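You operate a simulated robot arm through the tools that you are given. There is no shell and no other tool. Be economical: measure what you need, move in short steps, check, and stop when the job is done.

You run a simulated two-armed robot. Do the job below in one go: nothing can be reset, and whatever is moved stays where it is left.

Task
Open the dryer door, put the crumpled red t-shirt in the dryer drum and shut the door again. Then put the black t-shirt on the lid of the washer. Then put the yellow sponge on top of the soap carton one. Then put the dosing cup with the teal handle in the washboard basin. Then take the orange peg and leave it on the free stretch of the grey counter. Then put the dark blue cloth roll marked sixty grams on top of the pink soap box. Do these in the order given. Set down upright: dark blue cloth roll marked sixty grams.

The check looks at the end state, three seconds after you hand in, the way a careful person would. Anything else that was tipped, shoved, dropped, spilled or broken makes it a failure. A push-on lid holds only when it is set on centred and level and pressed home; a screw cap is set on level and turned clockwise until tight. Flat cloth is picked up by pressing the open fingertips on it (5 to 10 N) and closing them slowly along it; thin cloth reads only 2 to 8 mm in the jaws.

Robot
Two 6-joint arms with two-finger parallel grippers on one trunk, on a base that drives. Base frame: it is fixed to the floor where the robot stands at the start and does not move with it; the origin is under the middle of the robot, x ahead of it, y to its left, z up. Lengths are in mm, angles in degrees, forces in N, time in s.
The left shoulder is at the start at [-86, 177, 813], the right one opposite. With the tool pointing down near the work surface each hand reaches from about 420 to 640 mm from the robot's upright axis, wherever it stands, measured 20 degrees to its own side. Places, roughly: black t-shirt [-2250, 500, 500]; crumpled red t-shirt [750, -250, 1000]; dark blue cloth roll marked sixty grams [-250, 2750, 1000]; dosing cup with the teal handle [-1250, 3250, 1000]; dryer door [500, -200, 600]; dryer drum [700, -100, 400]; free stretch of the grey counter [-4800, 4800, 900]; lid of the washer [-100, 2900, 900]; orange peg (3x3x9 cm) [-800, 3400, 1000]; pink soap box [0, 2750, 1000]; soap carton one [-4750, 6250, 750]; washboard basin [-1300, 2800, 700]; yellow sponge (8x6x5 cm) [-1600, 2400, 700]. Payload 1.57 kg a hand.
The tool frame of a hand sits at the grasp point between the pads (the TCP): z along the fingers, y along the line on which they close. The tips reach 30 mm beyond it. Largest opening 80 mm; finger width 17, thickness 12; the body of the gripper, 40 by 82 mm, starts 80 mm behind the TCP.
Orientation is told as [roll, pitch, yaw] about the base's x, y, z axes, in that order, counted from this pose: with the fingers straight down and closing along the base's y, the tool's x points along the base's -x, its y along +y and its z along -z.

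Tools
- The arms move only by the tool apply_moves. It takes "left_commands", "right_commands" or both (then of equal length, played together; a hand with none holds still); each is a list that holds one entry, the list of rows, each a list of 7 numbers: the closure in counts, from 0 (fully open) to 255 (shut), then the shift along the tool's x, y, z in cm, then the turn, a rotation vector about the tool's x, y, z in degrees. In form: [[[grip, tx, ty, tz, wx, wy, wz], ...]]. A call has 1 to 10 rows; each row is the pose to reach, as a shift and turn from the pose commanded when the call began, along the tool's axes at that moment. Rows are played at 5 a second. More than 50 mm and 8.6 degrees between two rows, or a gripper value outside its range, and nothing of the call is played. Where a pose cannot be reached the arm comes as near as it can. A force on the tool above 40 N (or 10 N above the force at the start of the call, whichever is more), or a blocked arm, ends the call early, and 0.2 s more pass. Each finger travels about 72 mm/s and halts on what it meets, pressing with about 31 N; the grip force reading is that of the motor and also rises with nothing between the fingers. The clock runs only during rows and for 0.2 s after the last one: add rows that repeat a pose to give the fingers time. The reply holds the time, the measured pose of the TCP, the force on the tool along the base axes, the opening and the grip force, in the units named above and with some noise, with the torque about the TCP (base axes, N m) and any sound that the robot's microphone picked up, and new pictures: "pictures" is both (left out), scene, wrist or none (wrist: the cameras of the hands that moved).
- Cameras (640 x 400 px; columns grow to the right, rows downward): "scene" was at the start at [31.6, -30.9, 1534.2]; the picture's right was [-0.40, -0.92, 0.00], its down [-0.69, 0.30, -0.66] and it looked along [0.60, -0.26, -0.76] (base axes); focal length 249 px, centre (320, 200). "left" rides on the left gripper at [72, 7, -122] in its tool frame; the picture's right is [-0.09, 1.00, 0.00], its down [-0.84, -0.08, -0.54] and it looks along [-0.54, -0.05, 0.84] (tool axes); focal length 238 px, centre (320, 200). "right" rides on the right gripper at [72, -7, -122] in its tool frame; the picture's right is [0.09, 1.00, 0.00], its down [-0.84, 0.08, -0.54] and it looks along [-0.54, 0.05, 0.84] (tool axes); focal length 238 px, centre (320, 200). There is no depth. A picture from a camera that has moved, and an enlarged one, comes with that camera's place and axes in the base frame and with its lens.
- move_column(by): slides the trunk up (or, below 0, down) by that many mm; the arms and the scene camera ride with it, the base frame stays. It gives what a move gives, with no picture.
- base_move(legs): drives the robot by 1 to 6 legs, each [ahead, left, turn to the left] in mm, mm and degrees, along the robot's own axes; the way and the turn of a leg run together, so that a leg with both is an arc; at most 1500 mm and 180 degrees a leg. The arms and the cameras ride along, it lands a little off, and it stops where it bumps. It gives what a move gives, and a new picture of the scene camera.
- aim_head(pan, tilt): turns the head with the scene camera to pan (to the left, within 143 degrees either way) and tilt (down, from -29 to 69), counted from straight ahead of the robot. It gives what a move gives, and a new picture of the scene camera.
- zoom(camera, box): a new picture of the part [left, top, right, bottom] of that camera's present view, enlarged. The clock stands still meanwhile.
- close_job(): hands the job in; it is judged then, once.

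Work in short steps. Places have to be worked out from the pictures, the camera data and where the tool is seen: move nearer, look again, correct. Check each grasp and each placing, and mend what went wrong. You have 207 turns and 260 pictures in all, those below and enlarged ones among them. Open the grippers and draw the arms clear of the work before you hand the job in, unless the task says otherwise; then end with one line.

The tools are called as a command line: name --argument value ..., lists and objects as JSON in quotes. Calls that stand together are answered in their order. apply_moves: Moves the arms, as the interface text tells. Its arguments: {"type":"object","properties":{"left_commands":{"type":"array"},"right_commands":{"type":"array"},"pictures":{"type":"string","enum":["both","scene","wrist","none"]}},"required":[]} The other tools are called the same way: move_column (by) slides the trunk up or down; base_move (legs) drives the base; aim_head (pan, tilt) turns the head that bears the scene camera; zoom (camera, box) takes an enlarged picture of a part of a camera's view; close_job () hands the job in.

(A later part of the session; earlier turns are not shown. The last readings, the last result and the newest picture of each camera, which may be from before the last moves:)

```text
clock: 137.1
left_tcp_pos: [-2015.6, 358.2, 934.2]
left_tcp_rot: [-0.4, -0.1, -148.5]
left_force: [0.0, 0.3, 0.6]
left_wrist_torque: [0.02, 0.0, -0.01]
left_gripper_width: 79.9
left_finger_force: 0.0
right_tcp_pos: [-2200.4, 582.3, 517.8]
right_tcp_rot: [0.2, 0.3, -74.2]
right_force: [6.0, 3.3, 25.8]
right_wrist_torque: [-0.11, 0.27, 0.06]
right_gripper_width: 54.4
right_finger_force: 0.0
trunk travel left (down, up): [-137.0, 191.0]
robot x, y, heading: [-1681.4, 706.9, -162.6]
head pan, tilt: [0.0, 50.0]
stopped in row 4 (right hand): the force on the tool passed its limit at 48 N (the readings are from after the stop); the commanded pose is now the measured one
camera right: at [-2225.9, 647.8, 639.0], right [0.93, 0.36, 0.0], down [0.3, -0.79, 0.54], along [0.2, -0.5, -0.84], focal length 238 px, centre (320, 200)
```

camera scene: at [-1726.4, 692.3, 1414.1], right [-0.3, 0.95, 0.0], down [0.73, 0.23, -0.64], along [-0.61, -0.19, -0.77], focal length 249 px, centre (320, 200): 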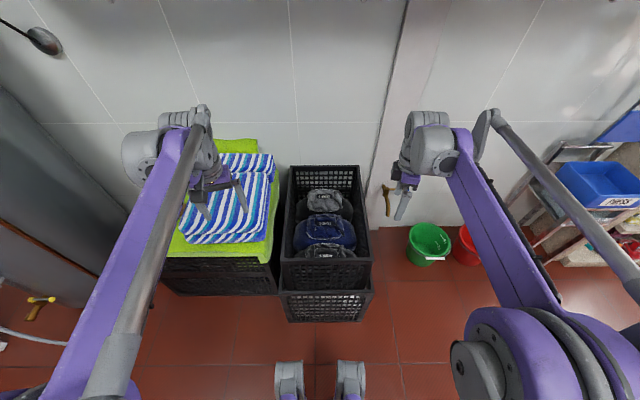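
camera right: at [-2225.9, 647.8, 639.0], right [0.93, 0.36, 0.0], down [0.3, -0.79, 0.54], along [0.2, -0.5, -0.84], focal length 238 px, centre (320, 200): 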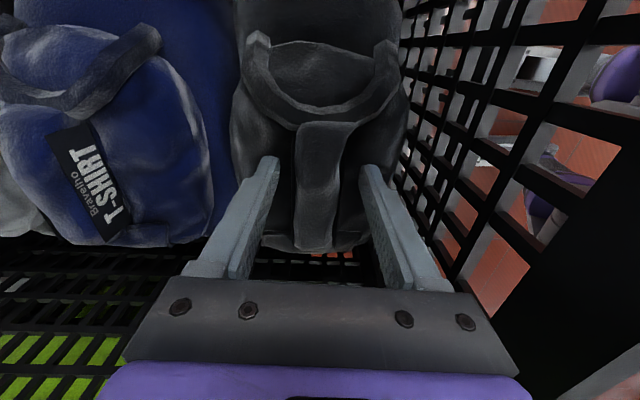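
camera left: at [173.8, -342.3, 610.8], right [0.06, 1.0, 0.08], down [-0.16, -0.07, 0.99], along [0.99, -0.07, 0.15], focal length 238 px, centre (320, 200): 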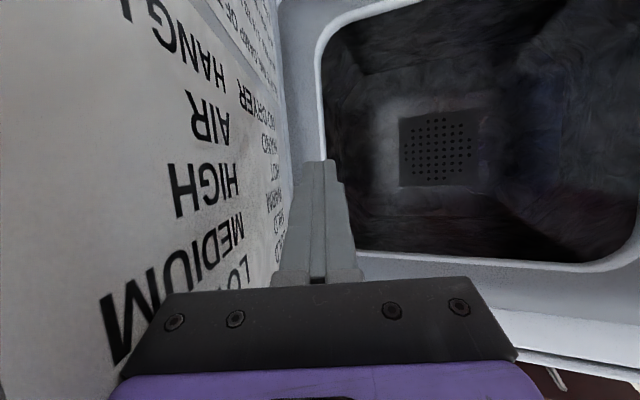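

Contact on both sides of the ridge. I rise 2 mm and close slowly.

apply_moves --right_commands '[[[100, 0, 0, -0.2, 0, 0, 0], [120, 0, 0, -0.2, 0, 0, 0], [140, 0, 0, -0.2, 0, 0, 0], [160, 0, 0, -0.2, 0, 0, 0], [180, 0, 0, -0.2, 0, 0, 0], [205, 0, 0, -0.2, 0, 0, 0], [230, 0, 0, -0.2, 0, 0, 0], [255, 0, 0, -0.2, 0, 0, 0], [255, 0, 0, -0.2, 0, 0, 0]]]' --pictures "none"

apply_moves --right_commands '[[[255, 0, 0, -1, 0, 0, 0], [255, 0, 0, -3, 0, 0, 0], [255, 0, 0, -6, 0, 0, 0], [255, 0, 0, -10, 0, 0, 0], [255, 0, 0, -14, 0, 0, 0], [255, 0, 0, -18, 0, 0, 0], [255, 0, 0, -22, 0, 0, 0], [255, 0, 0, -26, 0, 0, 0], [255, 0, 0, -30, 0, 0, 0], [255, 0, 0, -34, 0, 0, 0]]]' --pictures "both"

```text
clock: 139.1
left_tcp_pos: [-2015.1, 356.9, 934.0]
left_tcp_rot: [-0.5, 0.0, -148.5]
left_force: [0.2, 0.1, -0.2]
left_wrist_torque: [-0.01, -0.02, 0.01]
left_gripper_width: 80.1
left_finger_force: 0.0
right_tcp_pos: [-2200.7, 582.3, 516.5]
right_tcp_rot: [0.2, 0.3, -74.2]
right_force: [1.9, 0.0, 7.0]
right_wrist_torque: [-0.05, 0.15, 0.13]
right_gripper_width: 25.9
right_finger_force: 31.3
trunk travel left (down, up): [-137.0, 191.0]
robot x, y, heading: [-1676.1, 707.0, -162.6]
head pan, tilt: [0.0, 50.0]
```

```text
clock: 141.3
left_tcp_pos: [-2015.9, 356.2, 935.1]
left_tcp_rot: [-0.4, 0.1, -148.5]
left_force: [0.0, -0.5, -0.1]
left_wrist_torque: [0.05, 0.01, 0.02]
left_gripper_width: 79.8
left_finger_force: 0.0
right_tcp_pos: [-2203.1, 579.0, 857.3]
right_tcp_rot: [0.2, 0.3, -74.2]
right_force: [0.4, 0.1, -1.7]
right_wrist_torque: [0.02, 0.02, 0.0]
right_gripper_width: 25.6
right_finger_force: 30.6
trunk travel left (down, up): [-137.0, 191.0]
robot x, y, heading: [-1679.8, 705.2, -162.5]
head pan, tilt: [0.0, 50.0]
camera scene: at [-1725.3, 692.7, 1414.1], right [-0.3, 0.95, 0.0], down [0.73, 0.23, -0.64], along [-0.61, -0.19, -0.77], focal length 249 px, centre (320, 200)
camera right: at [-2227.4, 645.2, 979.1], right [0.93, 0.36, 0.0], down [0.3, -0.79, 0.54], along [0.2, -0.5, -0.84], focal length 238 px, centre (320, 200)
```

scene: 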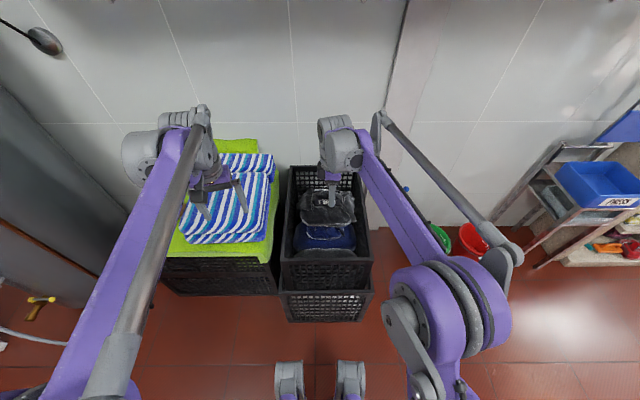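
right: 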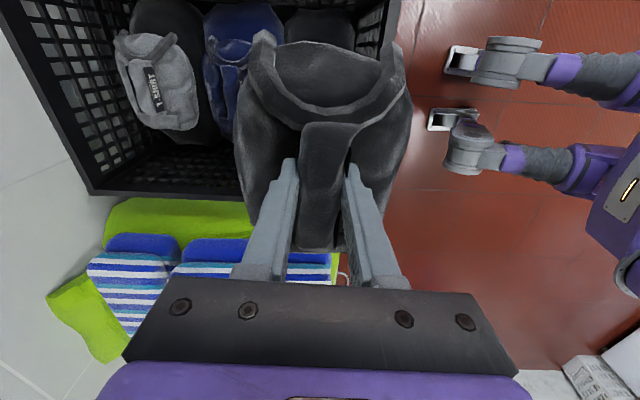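

I hold it, but something dark still lies in its place in the crate. I look closer at both.

zoom --camera "right" --box '[90, 0, 420, 210]'

zoom --camera "scene" --box '[275, 155, 380, 270]'

```text
1.90 times, centred on (255, 105) of right
camera zoom: at [-2227.4, 645.2, 979.1], right [0.93, 0.36, 0.0], down [0.3, -0.79, 0.54], along [0.2, -0.5, -0.84], focal length 454 px, centre (444, 381)
```

zoom: 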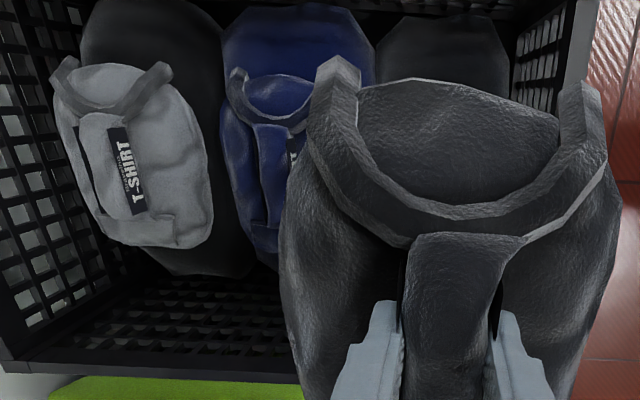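

```text
3.48 times, centred on (328, 212) of scene
camera zoom: at [-1725.3, 692.7, 1414.1], right [-0.3, 0.95, 0.0], down [0.73, 0.23, -0.64], along [-0.61, -0.19, -0.77], focal length 866 px, centre (294, 156)
```

zoom: 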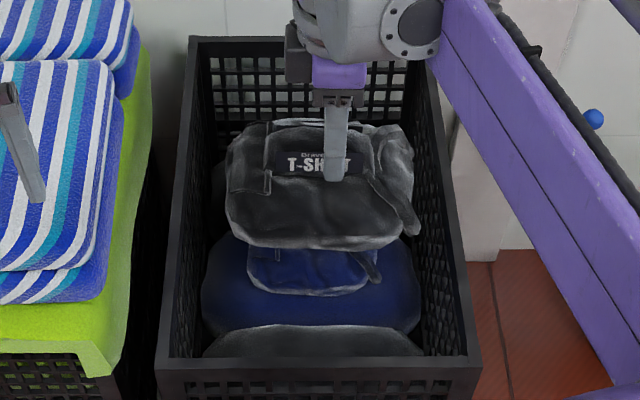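

The held shirt carries its own label; what lies beneath is just the crate's filler. I raise the shirt, pull it in, back off, and drive toward the washer corner, keeping clear of the yellow bucket near (105, 1885).

apply_moves --right_commands '[[[255, 0, 1.5, -4, 0, 0, 0], [255, 0, 3, -8, 0, 0, 0], [255, 0, 5, -12, 0, 0, 0], [255, 0, 7, -16, 0, 0, 0]]]' --pictures "none"

base_move --legs '[[-200, 0, 0], [0, 0, -137.4], [900, -200, 0]]'

aim_head --pan 0 --tilt 25

```text
clock: 142.3
left_tcp_pos: [-2016.4, 357.6, 934.7]
left_tcp_rot: [-0.4, 0.2, -148.5]
left_force: [0.0, 0.0, 0.1]
left_wrist_torque: [0.01, 0.0, -0.02]
left_gripper_width: 80.1
left_finger_force: 0.1
right_tcp_pos: [-2135.8, 597.3, 1017.9]
right_tcp_rot: [0.2, 0.5, -74.3]
right_force: [0.9, -0.2, -2.4]
right_wrist_torque: [0.03, 0.0, -0.01]
right_gripper_width: 25.7
right_finger_force: 31.2
trunk travel left (down, up): [-137.0, 191.0]
robot x, y, heading: [-1679.6, 701.4, -162.8]
head pan, tilt: [0.0, 50.0]
```

```text
clock: 154.1
left_tcp_pos: [-800.3, 1896.5, 935.0]
left_tcp_rot: [-0.4, 0.1, 70.9]
left_force: [-0.7, 0.0, -0.8]
left_wrist_torque: [0.0, -0.01, 0.0]
left_gripper_width: 79.8
left_finger_force: 0.0
right_tcp_pos: [-555.7, 1785.7, 1018.6]
right_tcp_rot: [0.2, 0.3, 145.4]
right_force: [-0.4, 0.0, -2.9]
right_wrist_torque: [-0.01, -0.02, -0.04]
right_gripper_width: 25.6
right_finger_force: 30.6
trunk travel left (down, up): [-137.0, 191.0]
robot x, y, heading: [-839.3, 1411.6, 56.9]
head pan, tilt: [0.0, 50.0]
camera scene: at [-810.3, 1452.8, 1414.1], right [0.84, -0.55, 0.0], down [-0.42, -0.64, -0.64], along [0.35, 0.54, -0.77], focal length 249 px, centre (320, 200)
```

scene: 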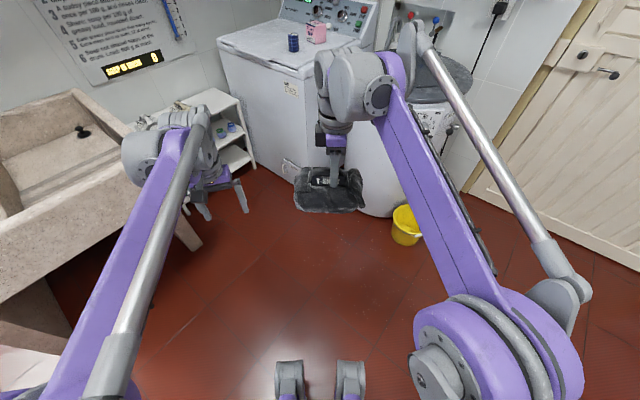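

```text
clock: 155.0
left_tcp_pos: [-801.1, 1894.8, 934.4]
left_tcp_rot: [-0.4, 0.0, 71.0]
left_force: [0.6, -0.6, -0.4]
left_wrist_torque: [0.01, 0.02, -0.01]
left_gripper_width: 79.9
left_finger_force: 0.0
right_tcp_pos: [-556.1, 1786.1, 1016.9]
right_tcp_rot: [0.2, 0.4, 145.3]
right_force: [0.2, -0.1, -0.6]
right_wrist_torque: [-0.02, 0.01, 0.02]
right_gripper_width: 25.7
right_finger_force: 31.5
trunk travel left (down, up): [-137.0, 191.0]
robot x, y, heading: [-835.6, 1411.7, 57.0]
head pan, tilt: [0.0, 25.0]
camera scene: at [-802.2, 1465.3, 1451.5], right [0.84, -0.55, 0.0], down [-0.23, -0.35, -0.91], along [0.49, 0.76, -0.42], focal length 249 px, centre (320, 200)
```

scene: 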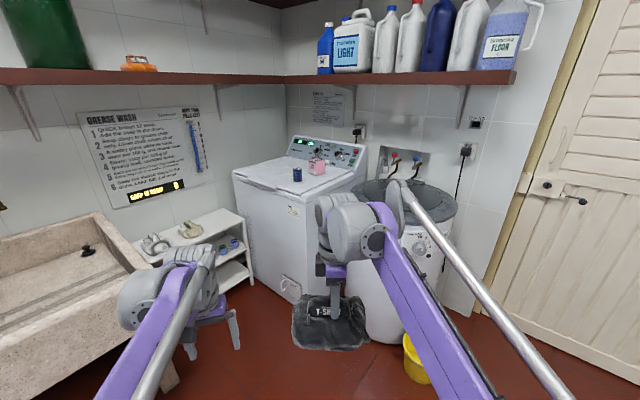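

The washer in the corner has the dark blue roll and the pink soap box on its lid. I zoom in.

zoom --camera "scene" --box '[220, 120, 380, 220]'

zoom --camera "scene" --box '[90, 200, 270, 320]'

```text
4.00 times, centred on (300, 170) of scene
camera zoom: at [-802.2, 1465.3, 1451.5], right [0.84, -0.55, 0.0], down [-0.23, -0.35, -0.91], along [0.49, 0.76, -0.42], focal length 996 px, centre (400, 320)
```

zoom: 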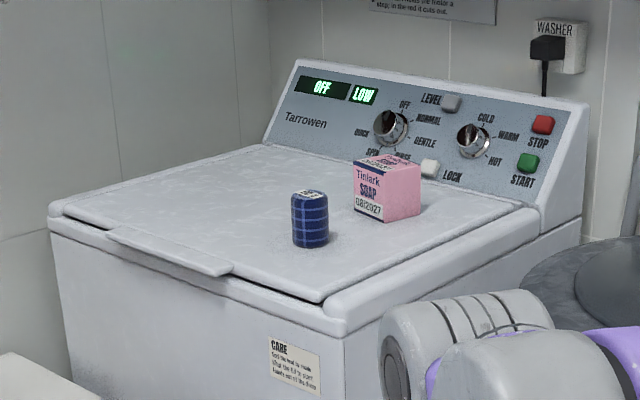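

```text
3.33 times, centred on (180, 260) of scene
camera zoom: at [-802.2, 1465.3, 1451.5], right [0.84, -0.55, 0.0], down [-0.23, -0.35, -0.91], along [0.49, 0.76, -0.42], focal length 830 px, centre (787, 0)
```

zoom: 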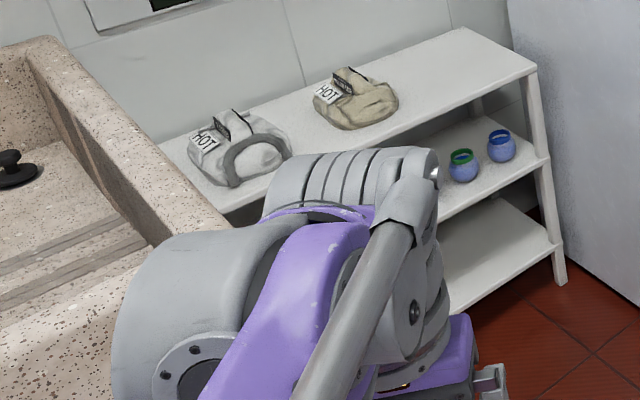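

The free half of the washer lid lies on the wall side, and I aim to set the shirt near (-280, 2851). I raise the hand and drive in diagonally between the basin and the spinner, stopping a little short.

apply_moves --right_commands '[[[255, 0, 0, -4, 0, 0, 0], [255, 0, 0, -8, 0, 0, 0], [255, 0, 0, -8, 0, 0, 0]]]' --pictures "none"

base_move --legs '[[780, 340, 8]]'

aim_head --pan 0 --tilt 45

```text
clock: 155.8
left_tcp_pos: [-799.2, 1895.9, 934.7]
left_tcp_rot: [-0.4, 0.1, 71.1]
left_force: [0.2, 0.7, -0.8]
left_wrist_torque: [0.01, 0.0, -0.01]
left_gripper_width: 79.9
left_finger_force: 0.1
right_tcp_pos: [-558.4, 1779.3, 1090.7]
right_tcp_rot: [0.3, 0.4, 145.4]
right_force: [0.1, 0.4, -1.7]
right_wrist_torque: [-0.02, -0.02, -0.02]
right_gripper_width: 25.6
right_finger_force: 30.9
right hand out of reach, approached as far as the arm can: row 2, 3
trunk travel left (down, up): [-137.0, 191.0]
robot x, y, heading: [-836.9, 1414.7, 56.8]
head pan, tilt: [0.0, 25.0]
```

```text
clock: 160.3
left_tcp_pos: [-792.1, 2742.7, 934.2]
left_tcp_rot: [-0.4, 0.1, 79.3]
left_force: [0.1, -0.8, -0.1]
left_wrist_torque: [0.01, 0.03, -0.01]
left_gripper_width: 79.9
left_finger_force: 0.1
right_tcp_pos: [-534.4, 2664.6, 1090.4]
right_tcp_rot: [0.3, 0.4, 153.7]
right_force: [0.0, 0.5, -1.3]
right_wrist_torque: [0.02, -0.05, -0.01]
right_gripper_width: 25.5
right_finger_force: 31.5
trunk travel left (down, up): [-137.0, 191.0]
robot x, y, heading: [-757.9, 2261.0, 65.2]
head pan, tilt: [0.0, 25.0]
camera scene: at [-730.6, 2316.7, 1451.6], right [0.91, -0.42, 0.0], down [-0.18, -0.38, -0.91], along [0.38, 0.82, -0.42], focal length 249 px, centre (320, 200)
```

scene: 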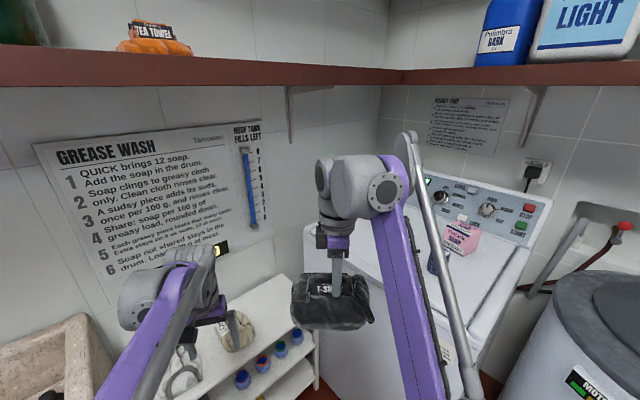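

```text
clock: 161.2
left_tcp_pos: [-791.6, 2742.7, 934.0]
left_tcp_rot: [-0.4, 0.1, 79.5]
left_force: [0.3, 0.5, -0.4]
left_wrist_torque: [0.01, 0.0, 0.01]
left_gripper_width: 80.1
left_finger_force: 0.1
right_tcp_pos: [-535.0, 2663.6, 1089.9]
right_tcp_rot: [0.3, 0.4, 153.8]
right_force: [0.2, -0.6, -2.0]
right_wrist_torque: [-0.02, -0.04, 0.02]
right_gripper_width: 25.4
right_finger_force: 31.3
trunk travel left (down, up): [-137.0, 191.0]
robot x, y, heading: [-762.3, 2263.2, 65.4]
head pan, tilt: [0.0, 45.0]
camera scene: at [-735.2, 2306.9, 1421.1], right [0.91, -0.42, 0.0], down [-0.3, -0.64, -0.71], along [0.3, 0.64, -0.71], focal length 249 px, centre (320, 200)
```

scene: 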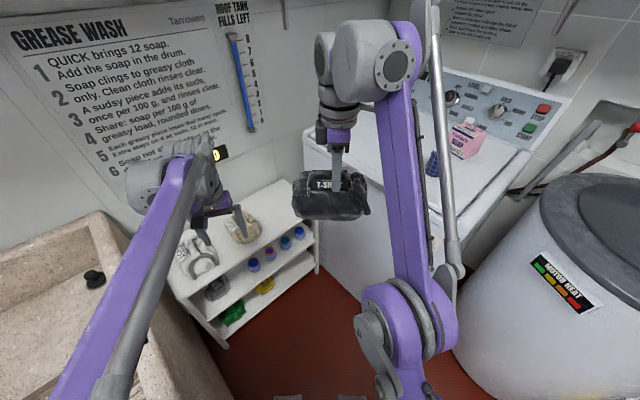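

I move the base 150 mm ahead and 100 mm right, then stretch the right hand to about (-295, 2885), clear of the roll near (-155, 2710).

base_move --legs '[[150, -100, 0]]'

apply_moves --right_commands '[[[255, 0.5, -4, 0, 0, 0, 0], [255, 1, -8, 1, 0, 0, 0], [255, 1.6, -11.5, 2, 0, 0, 0], [255, 2.2, -15.2, 3, 0, 0, 0], [255, 2.2, -15.2, 3, 0, 0, 0]]]' --pictures "both"

```text
clock: 162.7
left_tcp_pos: [-638.8, 2834.8, 934.6]
left_tcp_rot: [-0.4, 0.0, 79.3]
left_force: [-0.2, -0.6, 0.2]
left_wrist_torque: [0.01, -0.02, 0.01]
left_gripper_width: 80.1
left_finger_force: 0.1
right_tcp_pos: [-381.4, 2754.6, 1090.2]
right_tcp_rot: [0.3, 0.3, 153.8]
right_force: [-0.5, -0.4, -1.4]
right_wrist_torque: [-0.02, -0.01, 0.0]
right_gripper_width: 25.2
right_finger_force: 30.7
trunk travel left (down, up): [-137.0, 191.0]
robot x, y, heading: [-604.3, 2352.8, 64.9]
head pan, tilt: [0.0, 45.0]
camera scene: at [-582.1, 2398.3, 1421.0], right [0.91, -0.42, 0.0], down [-0.3, -0.64, -0.71], along [0.3, 0.64, -0.71], focal length 249 px, centre (320, 200)
```

scene: 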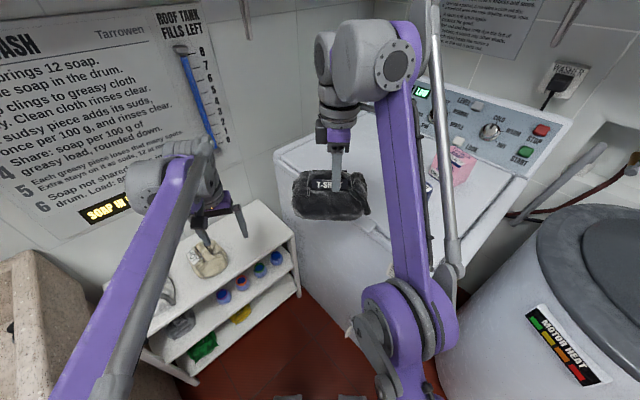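

```text
clock: 163.9
left_tcp_pos: [-638.9, 2836.6, 934.5]
left_tcp_rot: [-0.4, 0.1, 79.3]
left_force: [-0.1, 0.3, 0.8]
left_wrist_torque: [0.03, 0.01, 0.02]
left_gripper_width: 80.0
left_finger_force: 0.1
right_tcp_pos: [-323.5, 2807.7, 1022.4]
right_tcp_rot: [0.4, 0.3, 153.6]
right_force: [0.0, -1.0, -0.9]
right_wrist_torque: [-0.01, -0.03, -0.02]
right_gripper_width: 25.6
right_finger_force: 31.3
right hand out of reach, approached as far as the arm can: row 1, 2, 3, 4, 5
trunk travel left (down, up): [-137.0, 191.0]
robot x, y, heading: [-600.4, 2352.7, 65.1]
head pan, tilt: [0.0, 45.0]
camera scene: at [-582.3, 2399.8, 1421.0], right [0.91, -0.42, 0.0], down [-0.3, -0.64, -0.71], along [0.3, 0.64, -0.71], focal length 249 px, centre (320, 200)
camera right: at [-255.7, 2781.4, 1144.8], right [-0.36, -0.93, 0.01], down [-0.79, 0.31, 0.54], along [-0.5, 0.19, -0.84], focal length 238 px, centre (320, 200)
```

scene: 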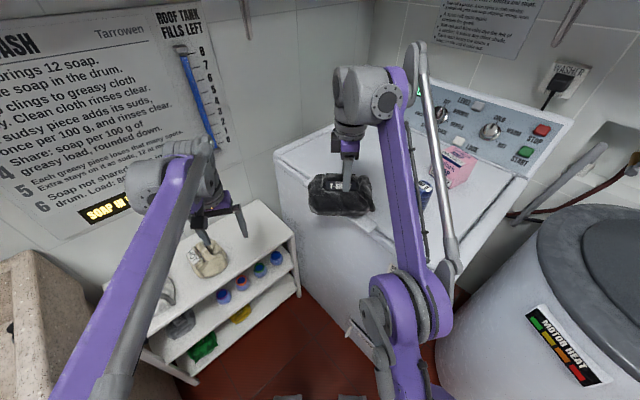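
right: 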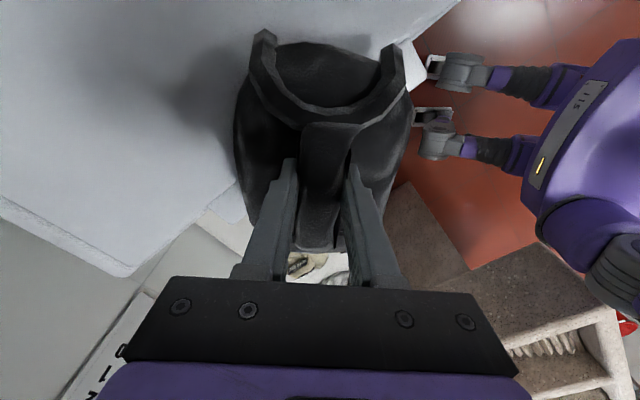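

The arm can't stretch at that height. I raise the trunk 60 mm so the hand can reach further while staying above the lid.

move_column --by 60

apply_moves --right_commands '[[[255, 0, -2, 1, 0, 0, 0], [255, 0.5, -4.5, 2, 0, 0, 0], [255, 0.5, -7, 2.5, 0, 0, 0], [255, 0.5, -8.5, 2.5, 0, 0, 0], [255, 0.5, -8.5, 2.5, 0, 0, 0]]]' --pictures "both"

```text
clock: 164.9
left_tcp_pos: [-639.6, 2835.3, 995.5]
left_tcp_rot: [-0.4, 0.1, 79.3]
left_force: [0.2, 0.2, 0.0]
left_wrist_torque: [-0.01, 0.02, -0.03]
left_gripper_width: 79.9
left_finger_force: 0.0
right_tcp_pos: [-326.6, 2808.4, 1084.0]
right_tcp_rot: [0.4, 0.4, 153.6]
right_force: [-0.8, 0.7, -2.0]
right_wrist_torque: [0.02, -0.07, 0.03]
right_gripper_width: 25.7
right_finger_force: 30.6
trunk travel left (down, up): [-197.0, 131.0]
robot x, y, heading: [-605.0, 2358.0, 65.0]
head pan, tilt: [0.0, 45.0]
```

```text
clock: 166.1
left_tcp_pos: [-638.4, 2835.3, 995.2]
left_tcp_rot: [-0.4, 0.2, 79.4]
left_force: [-1.1, 0.4, 0.6]
left_wrist_torque: [-0.02, -0.01, -0.01]
left_gripper_width: 79.8
left_finger_force: 0.0
right_tcp_pos: [-295.9, 2841.5, 1031.9]
right_tcp_rot: [0.3, 0.4, 153.7]
right_force: [0.0, -1.1, -0.8]
right_wrist_torque: [-0.04, -0.02, 0.01]
right_gripper_width: 25.4
right_finger_force: 30.7
right hand out of reach, approached as far as the arm can: row 1, 2, 3, 4, 5
trunk travel left (down, up): [-197.0, 131.0]
robot x, y, heading: [-603.7, 2354.6, 65.4]
head pan, tilt: [0.0, 45.0]
camera scene: at [-585.8, 2392.2, 1480.1], right [0.91, -0.42, 0.0], down [-0.3, -0.64, -0.71], along [0.3, 0.64, -0.71], focal length 249 px, centre (320, 200)
camera right: at [-228.0, 2814.8, 1153.7], right [-0.36, -0.93, 0.01], down [-0.79, 0.31, 0.54], along [-0.5, 0.19, -0.84], focal length 238 px, centre (320, 200)
```

scene: 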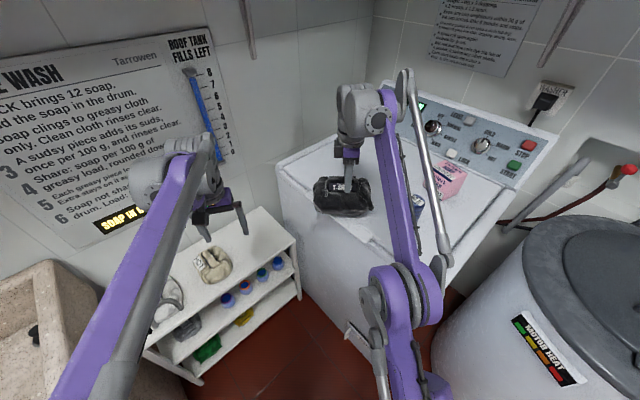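
right: 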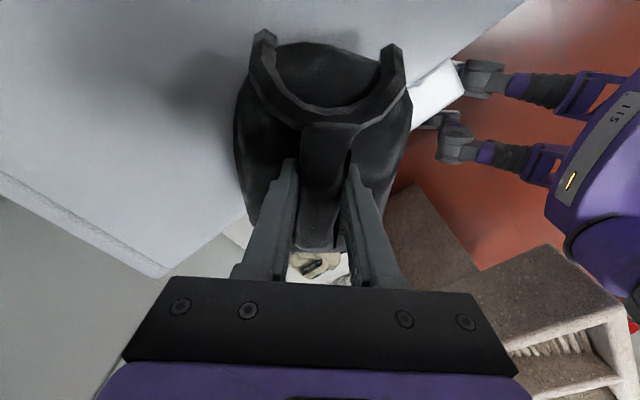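

The lid's left edge passes through (-281, 2726) and (-402, 3113), so the shirt must go about 90 mm further in. I shift the base right and ahead, then nudge the arm.

base_move --legs '[[40, -60, 0]]'

apply_moves --right_commands '[[[255, 0, -1.5, 0.3, 0, 0, 0], [255, 0, -3, 0.8, 0, 0, 0], [255, 0, -4, 1.2, 0, 0, 0], [255, 0, -4, 1.2, 0, 0, 0]]]' --pictures "both"

```text
clock: 167.3
left_tcp_pos: [-569.2, 2847.5, 993.5]
left_tcp_rot: [-0.4, 0.0, 79.2]
left_force: [-0.3, -0.4, -0.3]
left_wrist_torque: [-0.01, 0.0, -0.01]
left_gripper_width: 79.9
left_finger_force: 0.0
right_tcp_pos: [-224.4, 2851.4, 1032.3]
right_tcp_rot: [0.4, 0.3, 153.6]
right_force: [-1.0, -1.1, -0.9]
right_wrist_torque: [0.0, 0.0, 0.0]
right_gripper_width: 25.5
right_finger_force: 30.7
trunk travel left (down, up): [-197.0, 131.0]
robot x, y, heading: [-532.6, 2367.6, 65.5]
head pan, tilt: [0.0, 45.0]
camera scene: at [-514.4, 2403.3, 1480.0], right [0.91, -0.42, 0.0], down [-0.3, -0.64, -0.71], along [0.3, 0.64, -0.71], focal length 249 px, centre (320, 200)
```

scene: 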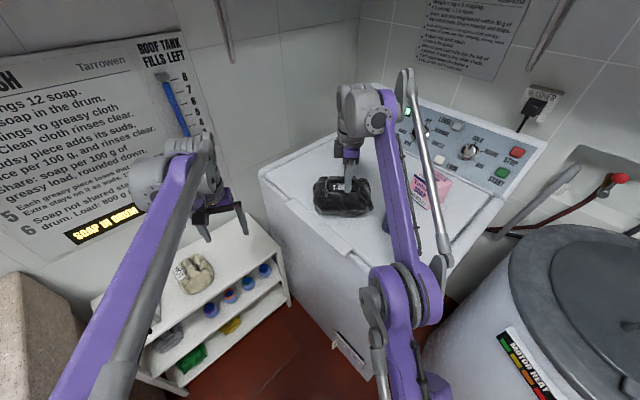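

```text
clock: 168.3
left_tcp_pos: [-567.7, 2845.1, 995.5]
left_tcp_rot: [-0.5, 0.1, 79.3]
left_force: [-0.2, -0.6, -0.1]
left_wrist_torque: [-0.01, -0.02, 0.04]
left_gripper_width: 80.1
left_finger_force: 0.0
right_tcp_pos: [-217.0, 2860.6, 1012.2]
right_tcp_rot: [0.3, 0.5, 153.6]
right_force: [0.5, 0.6, -2.0]
right_wrist_torque: [-0.04, 0.0, 0.04]
right_gripper_width: 25.6
right_finger_force: 30.8
right hand out of reach, approached as far as the arm can: row 1, 2, 3, 4
trunk travel left (down, up): [-197.0, 131.0]
robot x, y, heading: [-532.8, 2364.0, 65.3]
head pan, tilt: [0.0, 45.0]
camera scene: at [-515.2, 2402.6, 1480.1], right [0.91, -0.42, 0.0], down [-0.3, -0.64, -0.71], along [0.3, 0.64, -0.71], focal length 249 px, centre (320, 200)
camera right: at [-149.8, 2834.4, 1134.5], right [-0.36, -0.93, 0.01], down [-0.79, 0.31, 0.54], along [-0.5, 0.19, -0.84], focal length 238 px, centre (320, 200)
```

scene: 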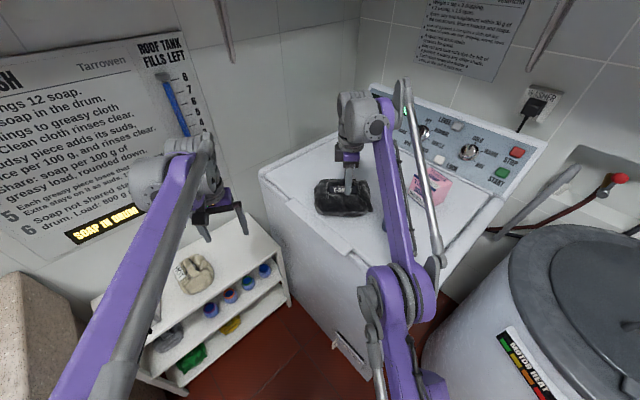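
right: 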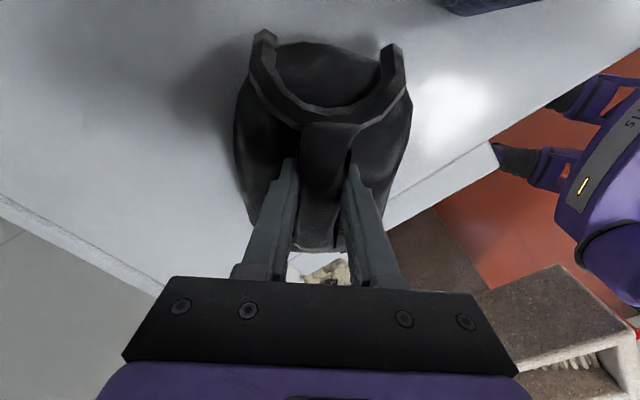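

The shirt is over the lid, clear of the roll. I lower it gently to contact.

apply_moves --right_commands '[[[255, 0, 0, 0.4, 0, 0, 0], [255, 0, 0, 0.8, 0, 0, 0], [255, 0, 0, 1.2, 0, 0, 0], [255, 0, 0, 1.6, 0, 0, 0], [255, 0, 0, 2, 0, 0, 0], [255, 0, 0, 2.4, 0, 0, 0], [255, 0, 0, 2.8, 0, 0, 0], [255, 0, 0, 3.2, 0, 0, 0]]]' --pictures "wrist"

```text
clock: 169.5
left_tcp_pos: [-568.4, 2847.2, 994.6]
left_tcp_rot: [-0.4, 0.1, 79.4]
left_force: [-0.4, 0.1, 0.3]
left_wrist_torque: [0.0, -0.02, -0.01]
left_gripper_width: 79.9
left_finger_force: 0.0
right_tcp_pos: [-215.2, 2859.4, 996.7]
right_tcp_rot: [0.0, 0.4, 153.6]
right_force: [2.8, 4.3, 17.1]
right_wrist_torque: [-0.53, 0.53, -0.11]
right_gripper_width: 25.5
right_finger_force: 30.9
trunk travel left (down, up): [-197.0, 131.0]
robot x, y, heading: [-532.9, 2363.8, 65.4]
head pan, tilt: [0.0, 45.0]
stopped in row 5 (right hand): the force on the tool passed its limit at 51 N (the readings are from after the stop); the commanded pose is now the measured one
camera right: at [-148.7, 2833.1, 1118.4], right [-0.36, -0.93, 0.0], down [-0.79, 0.31, 0.54], along [-0.5, 0.19, -0.84], focal length 238 px, centre (320, 200)
```

right: 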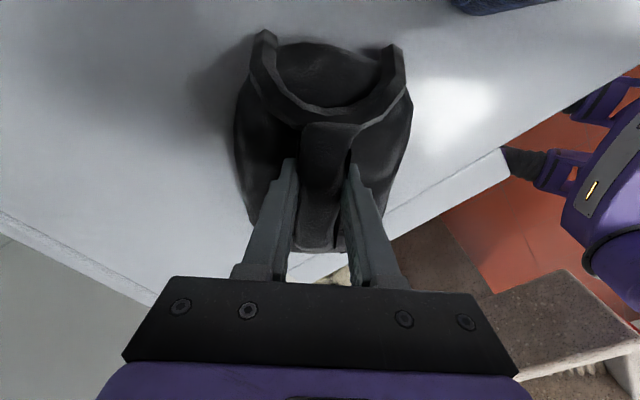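

Contact at TCP 997, so the lid is near z 919. I lift slightly, move 30 mm further from the edge, set it down and open.

apply_moves --right_commands '[[[255, 0, 0, -0.8, 0, 0, 0], [255, 1.1, -1, -0.8, 0, 0, 0], [255, 2.2, -2.1, -0.8, 0, 0, 0], [255, 2.2, -2.1, -0.4, 0, 0, 0], [255, 2.2, -2.1, 0, 0, 0, 0]]]' --pictures "none"

apply_moves --right_commands '[[[200, 0, 0, 0, 0, 0, 0], [150, 0, 0, 0, 0, 0, 0], [80, 0, 0, 0, 0, 0, 0], [80, 0, 0, 0, 0, 0, 0], [80, 0, 0, -2, 0, 0, 0], [80, 0, 0, -5, 0, 0, 0], [80, -1, 3, -8, 0, 0, 0], [80, -2, 6, -9, 0, 0, 0]]]' --pictures "both"

```text
clock: 170.8
left_tcp_pos: [-569.1, 2847.1, 994.9]
left_tcp_rot: [-0.5, -0.1, 79.4]
left_force: [0.0, 0.3, 1.0]
left_wrist_torque: [0.0, -0.01, 0.02]
left_gripper_width: 79.8
left_finger_force: 0.1
right_tcp_pos: [-188.3, 2864.6, 996.6]
right_tcp_rot: [-0.1, 0.2, 153.6]
right_force: [-1.9, 3.6, 22.1]
right_wrist_torque: [-0.73, 0.13, -0.14]
right_gripper_width: 25.8
right_finger_force: 31.4
right hand out of reach, approached as far as the arm can: row 3, 4, 5
trunk travel left (down, up): [-197.0, 131.0]
robot x, y, heading: [-533.3, 2366.1, 65.3]
head pan, tilt: [0.0, 45.0]
stopped in row 5 (right hand): the force on the tool passed its limit at 43 N (the readings are from after the stop); the commanded pose is now the measured one
```

```text
clock: 172.6
left_tcp_pos: [-568.8, 2846.2, 995.7]
left_tcp_rot: [-0.6, 0.1, 79.4]
left_force: [-0.1, -0.1, -0.2]
left_wrist_torque: [-0.04, 0.0, 0.01]
left_gripper_width: 80.0
left_finger_force: 0.0
right_tcp_pos: [-234.6, 2818.1, 1084.1]
right_tcp_rot: [-0.1, 0.3, 153.5]
right_force: [-0.3, -0.4, -0.3]
right_wrist_torque: [0.0, -0.02, 0.02]
right_gripper_width: 54.9
right_finger_force: 0.0
right hand out of reach, approached as far as the arm can: row 5, 6, 7
trunk travel left (down, up): [-197.0, 131.0]
robot x, y, heading: [-532.3, 2362.2, 65.5]
head pan, tilt: [0.0, 45.0]
camera scene: at [-515.7, 2402.7, 1480.1], right [0.91, -0.42, 0.0], down [-0.3, -0.64, -0.71], along [0.3, 0.64, -0.71], focal length 249 px, centre (320, 200)
camera right: at [-167.6, 2790.5, 1205.7], right [-0.36, -0.93, 0.0], down [-0.79, 0.3, 0.54], along [-0.5, 0.19, -0.84], focal length 238 px, centre (320, 200)
```

scene: 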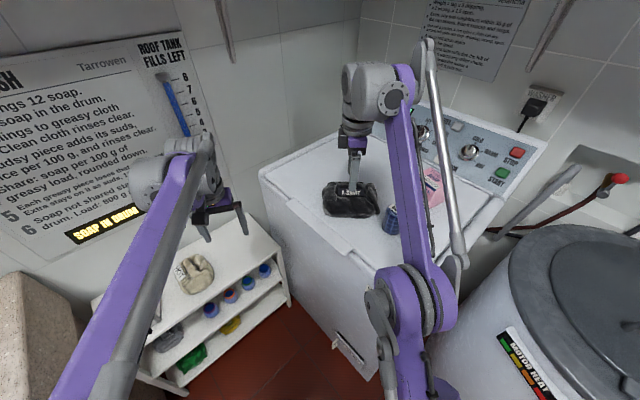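
right: 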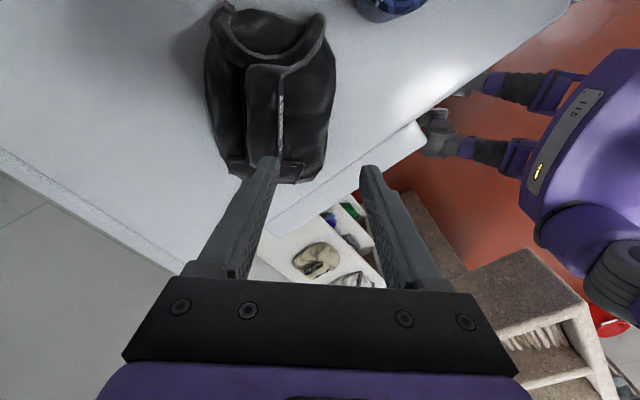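

The black shirt lies safely on the lid. I back away and look toward the basin for the yellow sponge.

base_move --legs '[[-450, 100, 0]]'

aim_head --pan 75 --tilt 35

```text
clock: 175.4
left_tcp_pos: [-847.6, 2478.1, 994.6]
left_tcp_rot: [-0.3, 0.0, 79.4]
left_force: [0.6, 0.4, 0.2]
left_wrist_torque: [0.02, 0.0, -0.01]
left_gripper_width: 80.2
left_finger_force: 0.1
right_tcp_pos: [-513.2, 2449.7, 1083.3]
right_tcp_rot: [-0.1, 0.3, 153.7]
right_force: [-0.2, -0.5, 0.4]
right_wrist_torque: [0.0, -0.03, -0.01]
right_gripper_width: 54.8
right_finger_force: 0.1
trunk travel left (down, up): [-197.0, 131.0]
robot x, y, heading: [-810.2, 2000.3, 65.2]
head pan, tilt: [0.0, 45.0]
camera scene: at [-793.9, 2035.4, 1480.1], right [0.91, -0.42, 0.0], down [-0.3, -0.64, -0.71], along [0.3, 0.64, -0.71], focal length 249 px, centre (320, 200)
```

scene: 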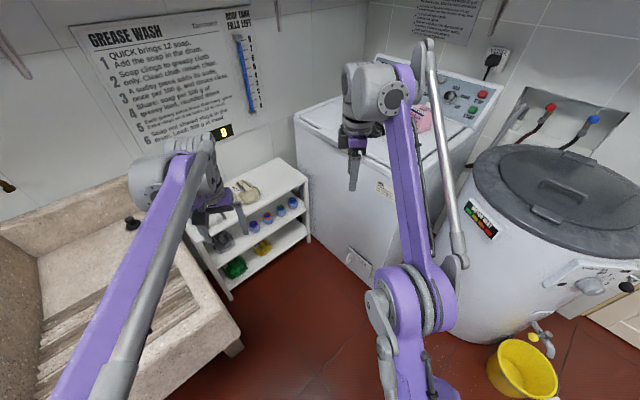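

```text
clock: 176.9
left_tcp_pos: [-846.9, 2479.3, 995.0]
left_tcp_rot: [-0.4, 0.1, 79.4]
left_force: [-0.3, -0.3, 0.5]
left_wrist_torque: [-0.01, -0.02, 0.01]
left_gripper_width: 80.0
left_finger_force: 0.1
right_tcp_pos: [-513.9, 2451.1, 1083.9]
right_tcp_rot: [0.0, 0.3, 153.5]
right_force: [-0.4, 0.5, -0.3]
right_wrist_torque: [0.0, 0.01, 0.01]
right_gripper_width: 54.7
right_finger_force: 0.0
trunk travel left (down, up): [-197.0, 131.0]
robot x, y, heading: [-815.5, 1997.0, 65.4]
head pan, tilt: [75.0, 35.0]
camera scene: at [-895.4, 2018.2, 1494.9], right [0.64, 0.77, 0.0], down [0.44, -0.37, -0.82], along [-0.63, 0.52, -0.57], focal length 249 px, centre (320, 200)
```

scene: 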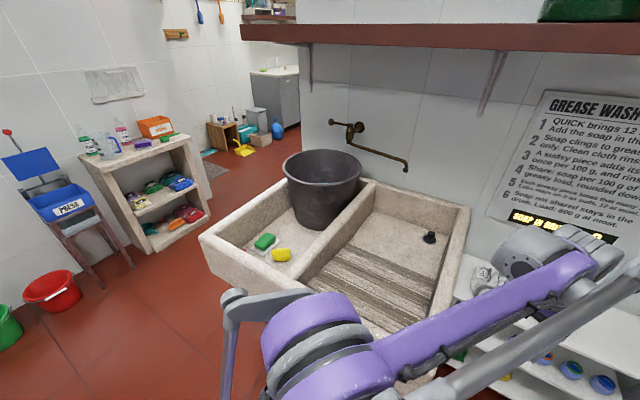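

The yellow sponge lies in the left basin compartment next to a green one. I zoom to locate it and to see the shelf area.

zoom --camera "scene" --box '[190, 130, 480, 330]'

aim_head --pan 40 --tilt 12

```text
2.00 times, centred on (335, 230) of scene
camera zoom: at [-895.4, 2018.2, 1494.9], right [0.64, 0.77, 0.0], down [0.44, -0.37, -0.82], along [-0.63, 0.52, -0.57], focal length 498 px, centre (290, 140)
```

zoom: 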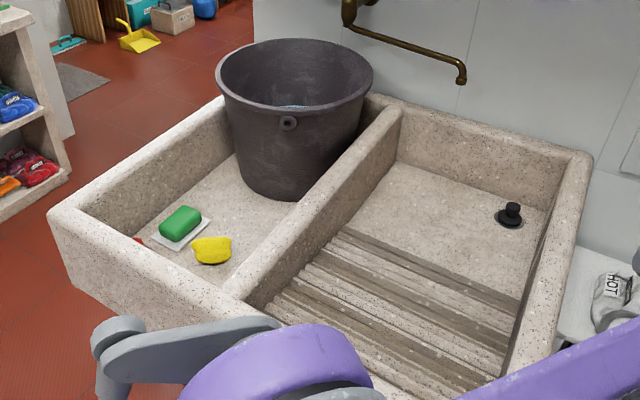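

```text
clock: 177.9
left_tcp_pos: [-846.6, 2479.4, 994.5]
left_tcp_rot: [-0.3, 0.1, 79.4]
left_force: [-0.6, -0.5, 0.8]
left_wrist_torque: [0.02, 0.0, -0.03]
left_gripper_width: 79.8
left_finger_force: 0.0
right_tcp_pos: [-514.0, 2451.1, 1083.1]
right_tcp_rot: [0.0, 0.3, 153.6]
right_force: [-0.3, 0.3, 1.0]
right_wrist_torque: [-0.03, -0.01, 0.03]
right_gripper_width: 55.0
right_finger_force: 0.0
trunk travel left (down, up): [-197.0, 131.0]
robot x, y, heading: [-810.4, 1998.2, 65.1]
head pan, tilt: [40.0, 12.0]
camera scene: at [-852.3, 2051.8, 1531.7], right [0.96, 0.26, 0.0], down [0.06, -0.2, -0.98], along [-0.26, 0.94, -0.21], focal length 249 px, centre (320, 200)
```

scene: 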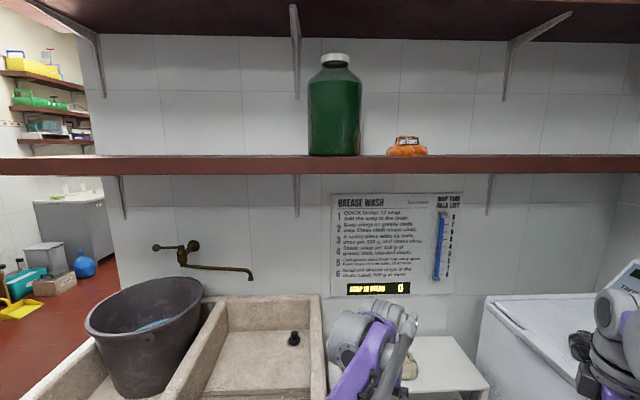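

The sponge lies at about [-1600, 2370, 660] inside the left basin. The cup and peg places lie behind this wall, in the next area. I position the robot in front of the basin for the right hand.

base_move --legs '[[-250, 0, 0], [0, 0, 42], [0, 684, 0], [120, 0, 0]]'

aim_head --pan -5 --tilt 50

```text
clock: 188.5
left_tcp_pos: [-1954.4, 2026.2, 994.4]
left_tcp_rot: [-0.4, 0.1, 120.7]
left_force: [0.3, 0.0, 0.9]
left_wrist_torque: [-0.02, -0.01, -0.02]
left_gripper_width: 79.7
left_finger_force: 0.1
right_tcp_pos: [-1684.1, 2225.4, 1083.8]
right_tcp_rot: [0.0, 0.2, -165.1]
right_force: [-0.5, 0.8, 0.2]
right_wrist_torque: [-0.02, -0.01, -0.02]
right_gripper_width: 54.9
right_finger_force: 0.0
trunk travel left (down, up): [-197.0, 131.0]
robot x, y, heading: [-1609.2, 1686.4, 106.7]
head pan, tilt: [40.0, 12.0]
camera scene: at [-1675.2, 1702.0, 1531.7], right [0.55, 0.84, 0.0], down [0.17, -0.11, -0.98], along [-0.82, 0.54, -0.21], focal length 249 px, centre (320, 200)
```

scene: 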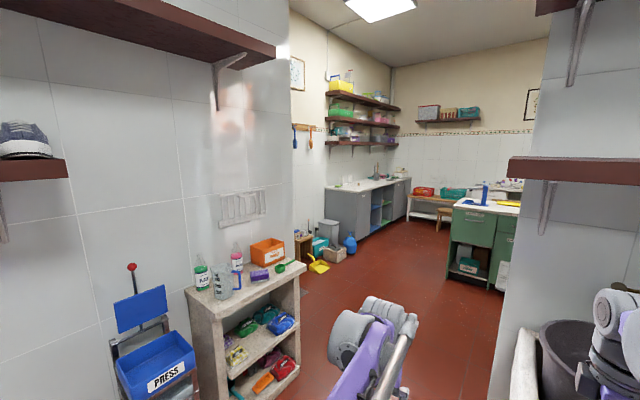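

```text
clock: 189.6
left_tcp_pos: [-1954.5, 2025.7, 993.6]
left_tcp_rot: [-0.4, 0.0, 120.8]
left_force: [0.0, -0.4, -0.8]
left_wrist_torque: [0.01, 0.0, -0.02]
left_gripper_width: 79.8
left_finger_force: 0.0
right_tcp_pos: [-1684.7, 2225.4, 1083.8]
right_tcp_rot: [0.0, 0.3, -165.1]
right_force: [0.1, 1.0, 0.3]
right_wrist_torque: [0.03, -0.01, 0.0]
right_gripper_width: 55.2
right_finger_force: 0.1
trunk travel left (down, up): [-197.0, 131.0]
robot x, y, heading: [-1609.2, 1685.7, 106.6]
head pan, tilt: [-5.0, 50.0]
camera scene: at [-1612.7, 1725.6, 1473.2], right [0.98, 0.2, 0.0], down [0.15, -0.75, -0.64], along [-0.13, 0.63, -0.77], focal length 249 px, centre (320, 200)
```

scene: 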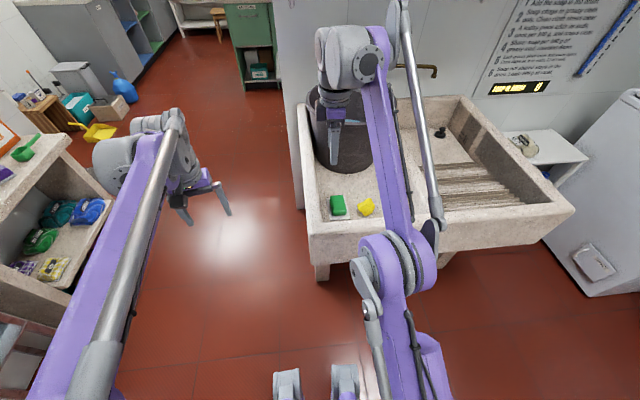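

The sponge resolves to about [-1556, 2349, 712]. I shift the base and bring the right hand above it.

base_move --legs '[[60, -35, 0]]'

apply_moves --right_commands '[[[0, 3, -0.6, 2, 0, 0, 0], [0, 6, -1.2, 5, 0, 0, 0], [0, 9, -2, 9, 0, 0, 0], [0, 12.4, -2.6, 13, 0, 0, 0], [0, 12.4, -2.6, 16, 0, 0, 0]]]' --pictures "wrist"

```text
clock: 190.6
left_tcp_pos: [-1938.3, 2095.2, 995.0]
left_tcp_rot: [-0.4, 0.0, 120.7]
left_force: [-0.2, 0.8, 0.3]
left_wrist_torque: [0.01, -0.04, -0.02]
left_gripper_width: 80.0
left_finger_force: 0.1
right_tcp_pos: [-1669.5, 2293.1, 1083.0]
right_tcp_rot: [0.1, 0.2, -164.9]
right_force: [-0.2, 0.9, 0.2]
right_wrist_torque: [-0.07, -0.02, -0.04]
right_gripper_width: 54.9
right_finger_force: 0.1
trunk travel left (down, up): [-197.0, 131.0]
robot x, y, heading: [-1591.4, 1754.9, 106.8]
head pan, tilt: [-5.0, 50.0]
camera scene: at [-1596.1, 1793.8, 1473.1], right [0.98, 0.2, 0.0], down [0.15, -0.75, -0.64], along [-0.13, 0.63, -0.77], focal length 249 px, centre (320, 200)
```

scene: 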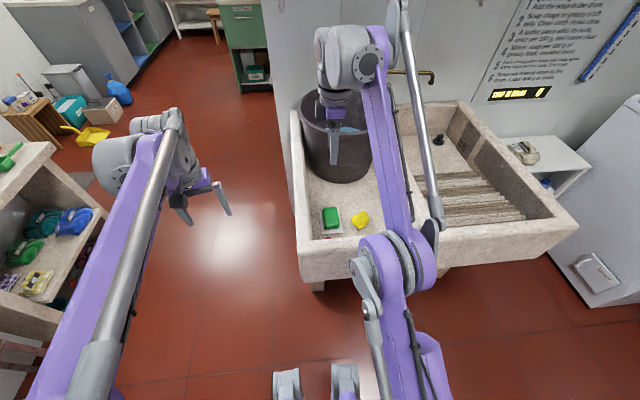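

```text
refused: row 3 steps farther than a row can; nothing moved
```

apply_moves --right_commands '[[[0, 3, -0.6, 2, 0, 0, 0], [0, 6, -1.2, 5, 0, 0, 0], [0, 9, -2, 8, 0, 0, 0], [0, 12, -2.6, 11, 0, 0, 0], [0, 12.4, -2.6, 15, 0, 0, 0]]]' --pictures "wrist"

```text
clock: 191.8
left_tcp_pos: [-1937.6, 2093.9, 994.5]
left_tcp_rot: [-0.3, 0.1, 120.7]
left_force: [0.9, 0.8, -0.3]
left_wrist_torque: [0.02, 0.01, -0.02]
left_gripper_width: 80.2
left_finger_force: 0.0
right_tcp_pos: [-1554.8, 2355.0, 934.7]
right_tcp_rot: [0.3, 0.3, -164.9]
right_force: [0.2, -0.5, 0.0]
right_wrist_torque: [-0.03, -0.03, 0.01]
right_gripper_width: 80.1
right_finger_force: 0.1
right hand out of reach, approached as far as the arm can: row 5
trunk travel left (down, up): [-197.0, 131.0]
robot x, y, heading: [-1595.3, 1755.8, 106.6]
head pan, tilt: [-5.0, 50.0]
camera right: at [-1487.7, 2379.3, 1055.6], right [0.35, -0.94, 0.0], down [-0.79, -0.29, 0.54], along [-0.5, -0.19, -0.84], focal length 238 px, centre (320, 200)
```

right: 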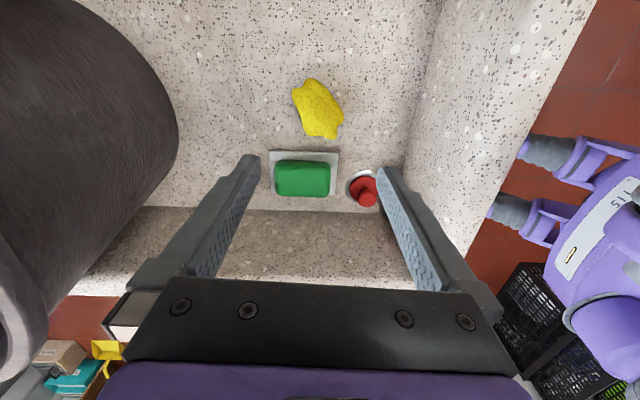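

zoom --camera "right" --box '[250, 60, 400, 220]'

```text
2.50 times, centred on (325, 140) of right
camera zoom: at [-1487.7, 2379.3, 1055.6], right [0.35, -0.94, 0.0], down [-0.79, -0.29, 0.54], along [-0.5, -0.19, -0.84], focal length 596 px, centre (308, 350)
```

zoom: 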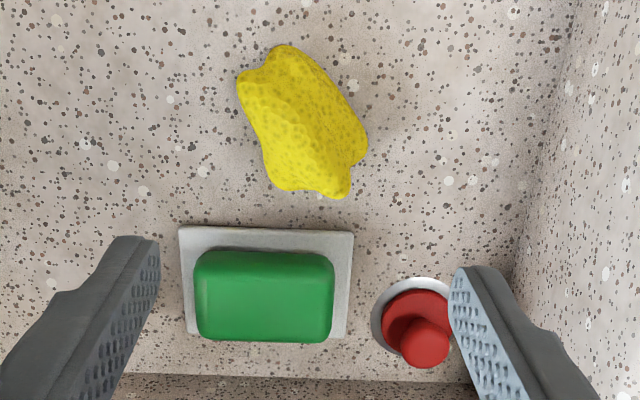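

The sponge's long axis is turned about 27° from the jaws. I rotate −27° and descend to just above it.

apply_moves --right_commands '[[[0, 0, 0, 4, 0, 0, -7], [0, 0, 0, 8, 0, 0, -14], [0, 0, 0, 12, 0, 0, -21], [0, 0, 0, 15, 0, 0, -27], [0, 0, 0, 16, 0, 0, -27], [0, 0, 0, 16, 0, 0, -27]]]' --pictures "wrist"

```text
clock: 193.2
left_tcp_pos: [-1937.6, 2094.0, 995.6]
left_tcp_rot: [-0.3, 0.1, 120.8]
left_force: [0.2, 0.0, 0.5]
left_wrist_torque: [0.01, -0.01, -0.02]
left_gripper_width: 79.8
left_finger_force: 0.0
right_tcp_pos: [-1570.2, 2422.2, 824.6]
right_tcp_rot: [0.1, 0.2, -138.0]
right_force: [-0.3, -0.2, -0.5]
right_wrist_torque: [0.0, -0.02, -0.02]
right_gripper_width: 79.8
right_finger_force: 0.1
right hand out of reach, approached as far as the arm can: row 2, 3, 4, 5, 6
trunk travel left (down, up): [-197.0, 131.0]
robot x, y, heading: [-1594.0, 1751.5, 106.6]
head pan, tilt: [-5.0, 50.0]
camera right: at [-1520.6, 2472.4, 946.3], right [0.73, -0.68, 0.0], down [-0.57, -0.62, 0.54], along [-0.36, -0.4, -0.84], focal length 238 px, centre (320, 200)
```

right: 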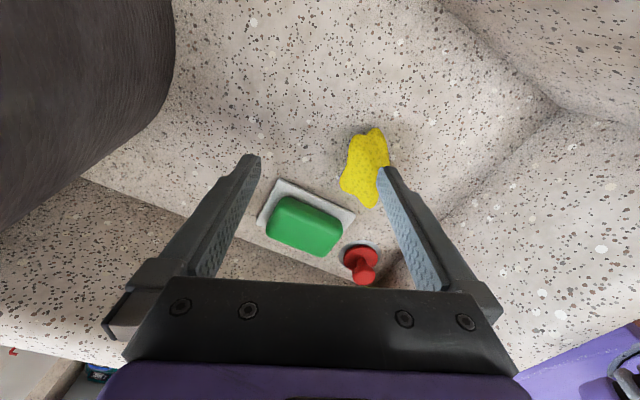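

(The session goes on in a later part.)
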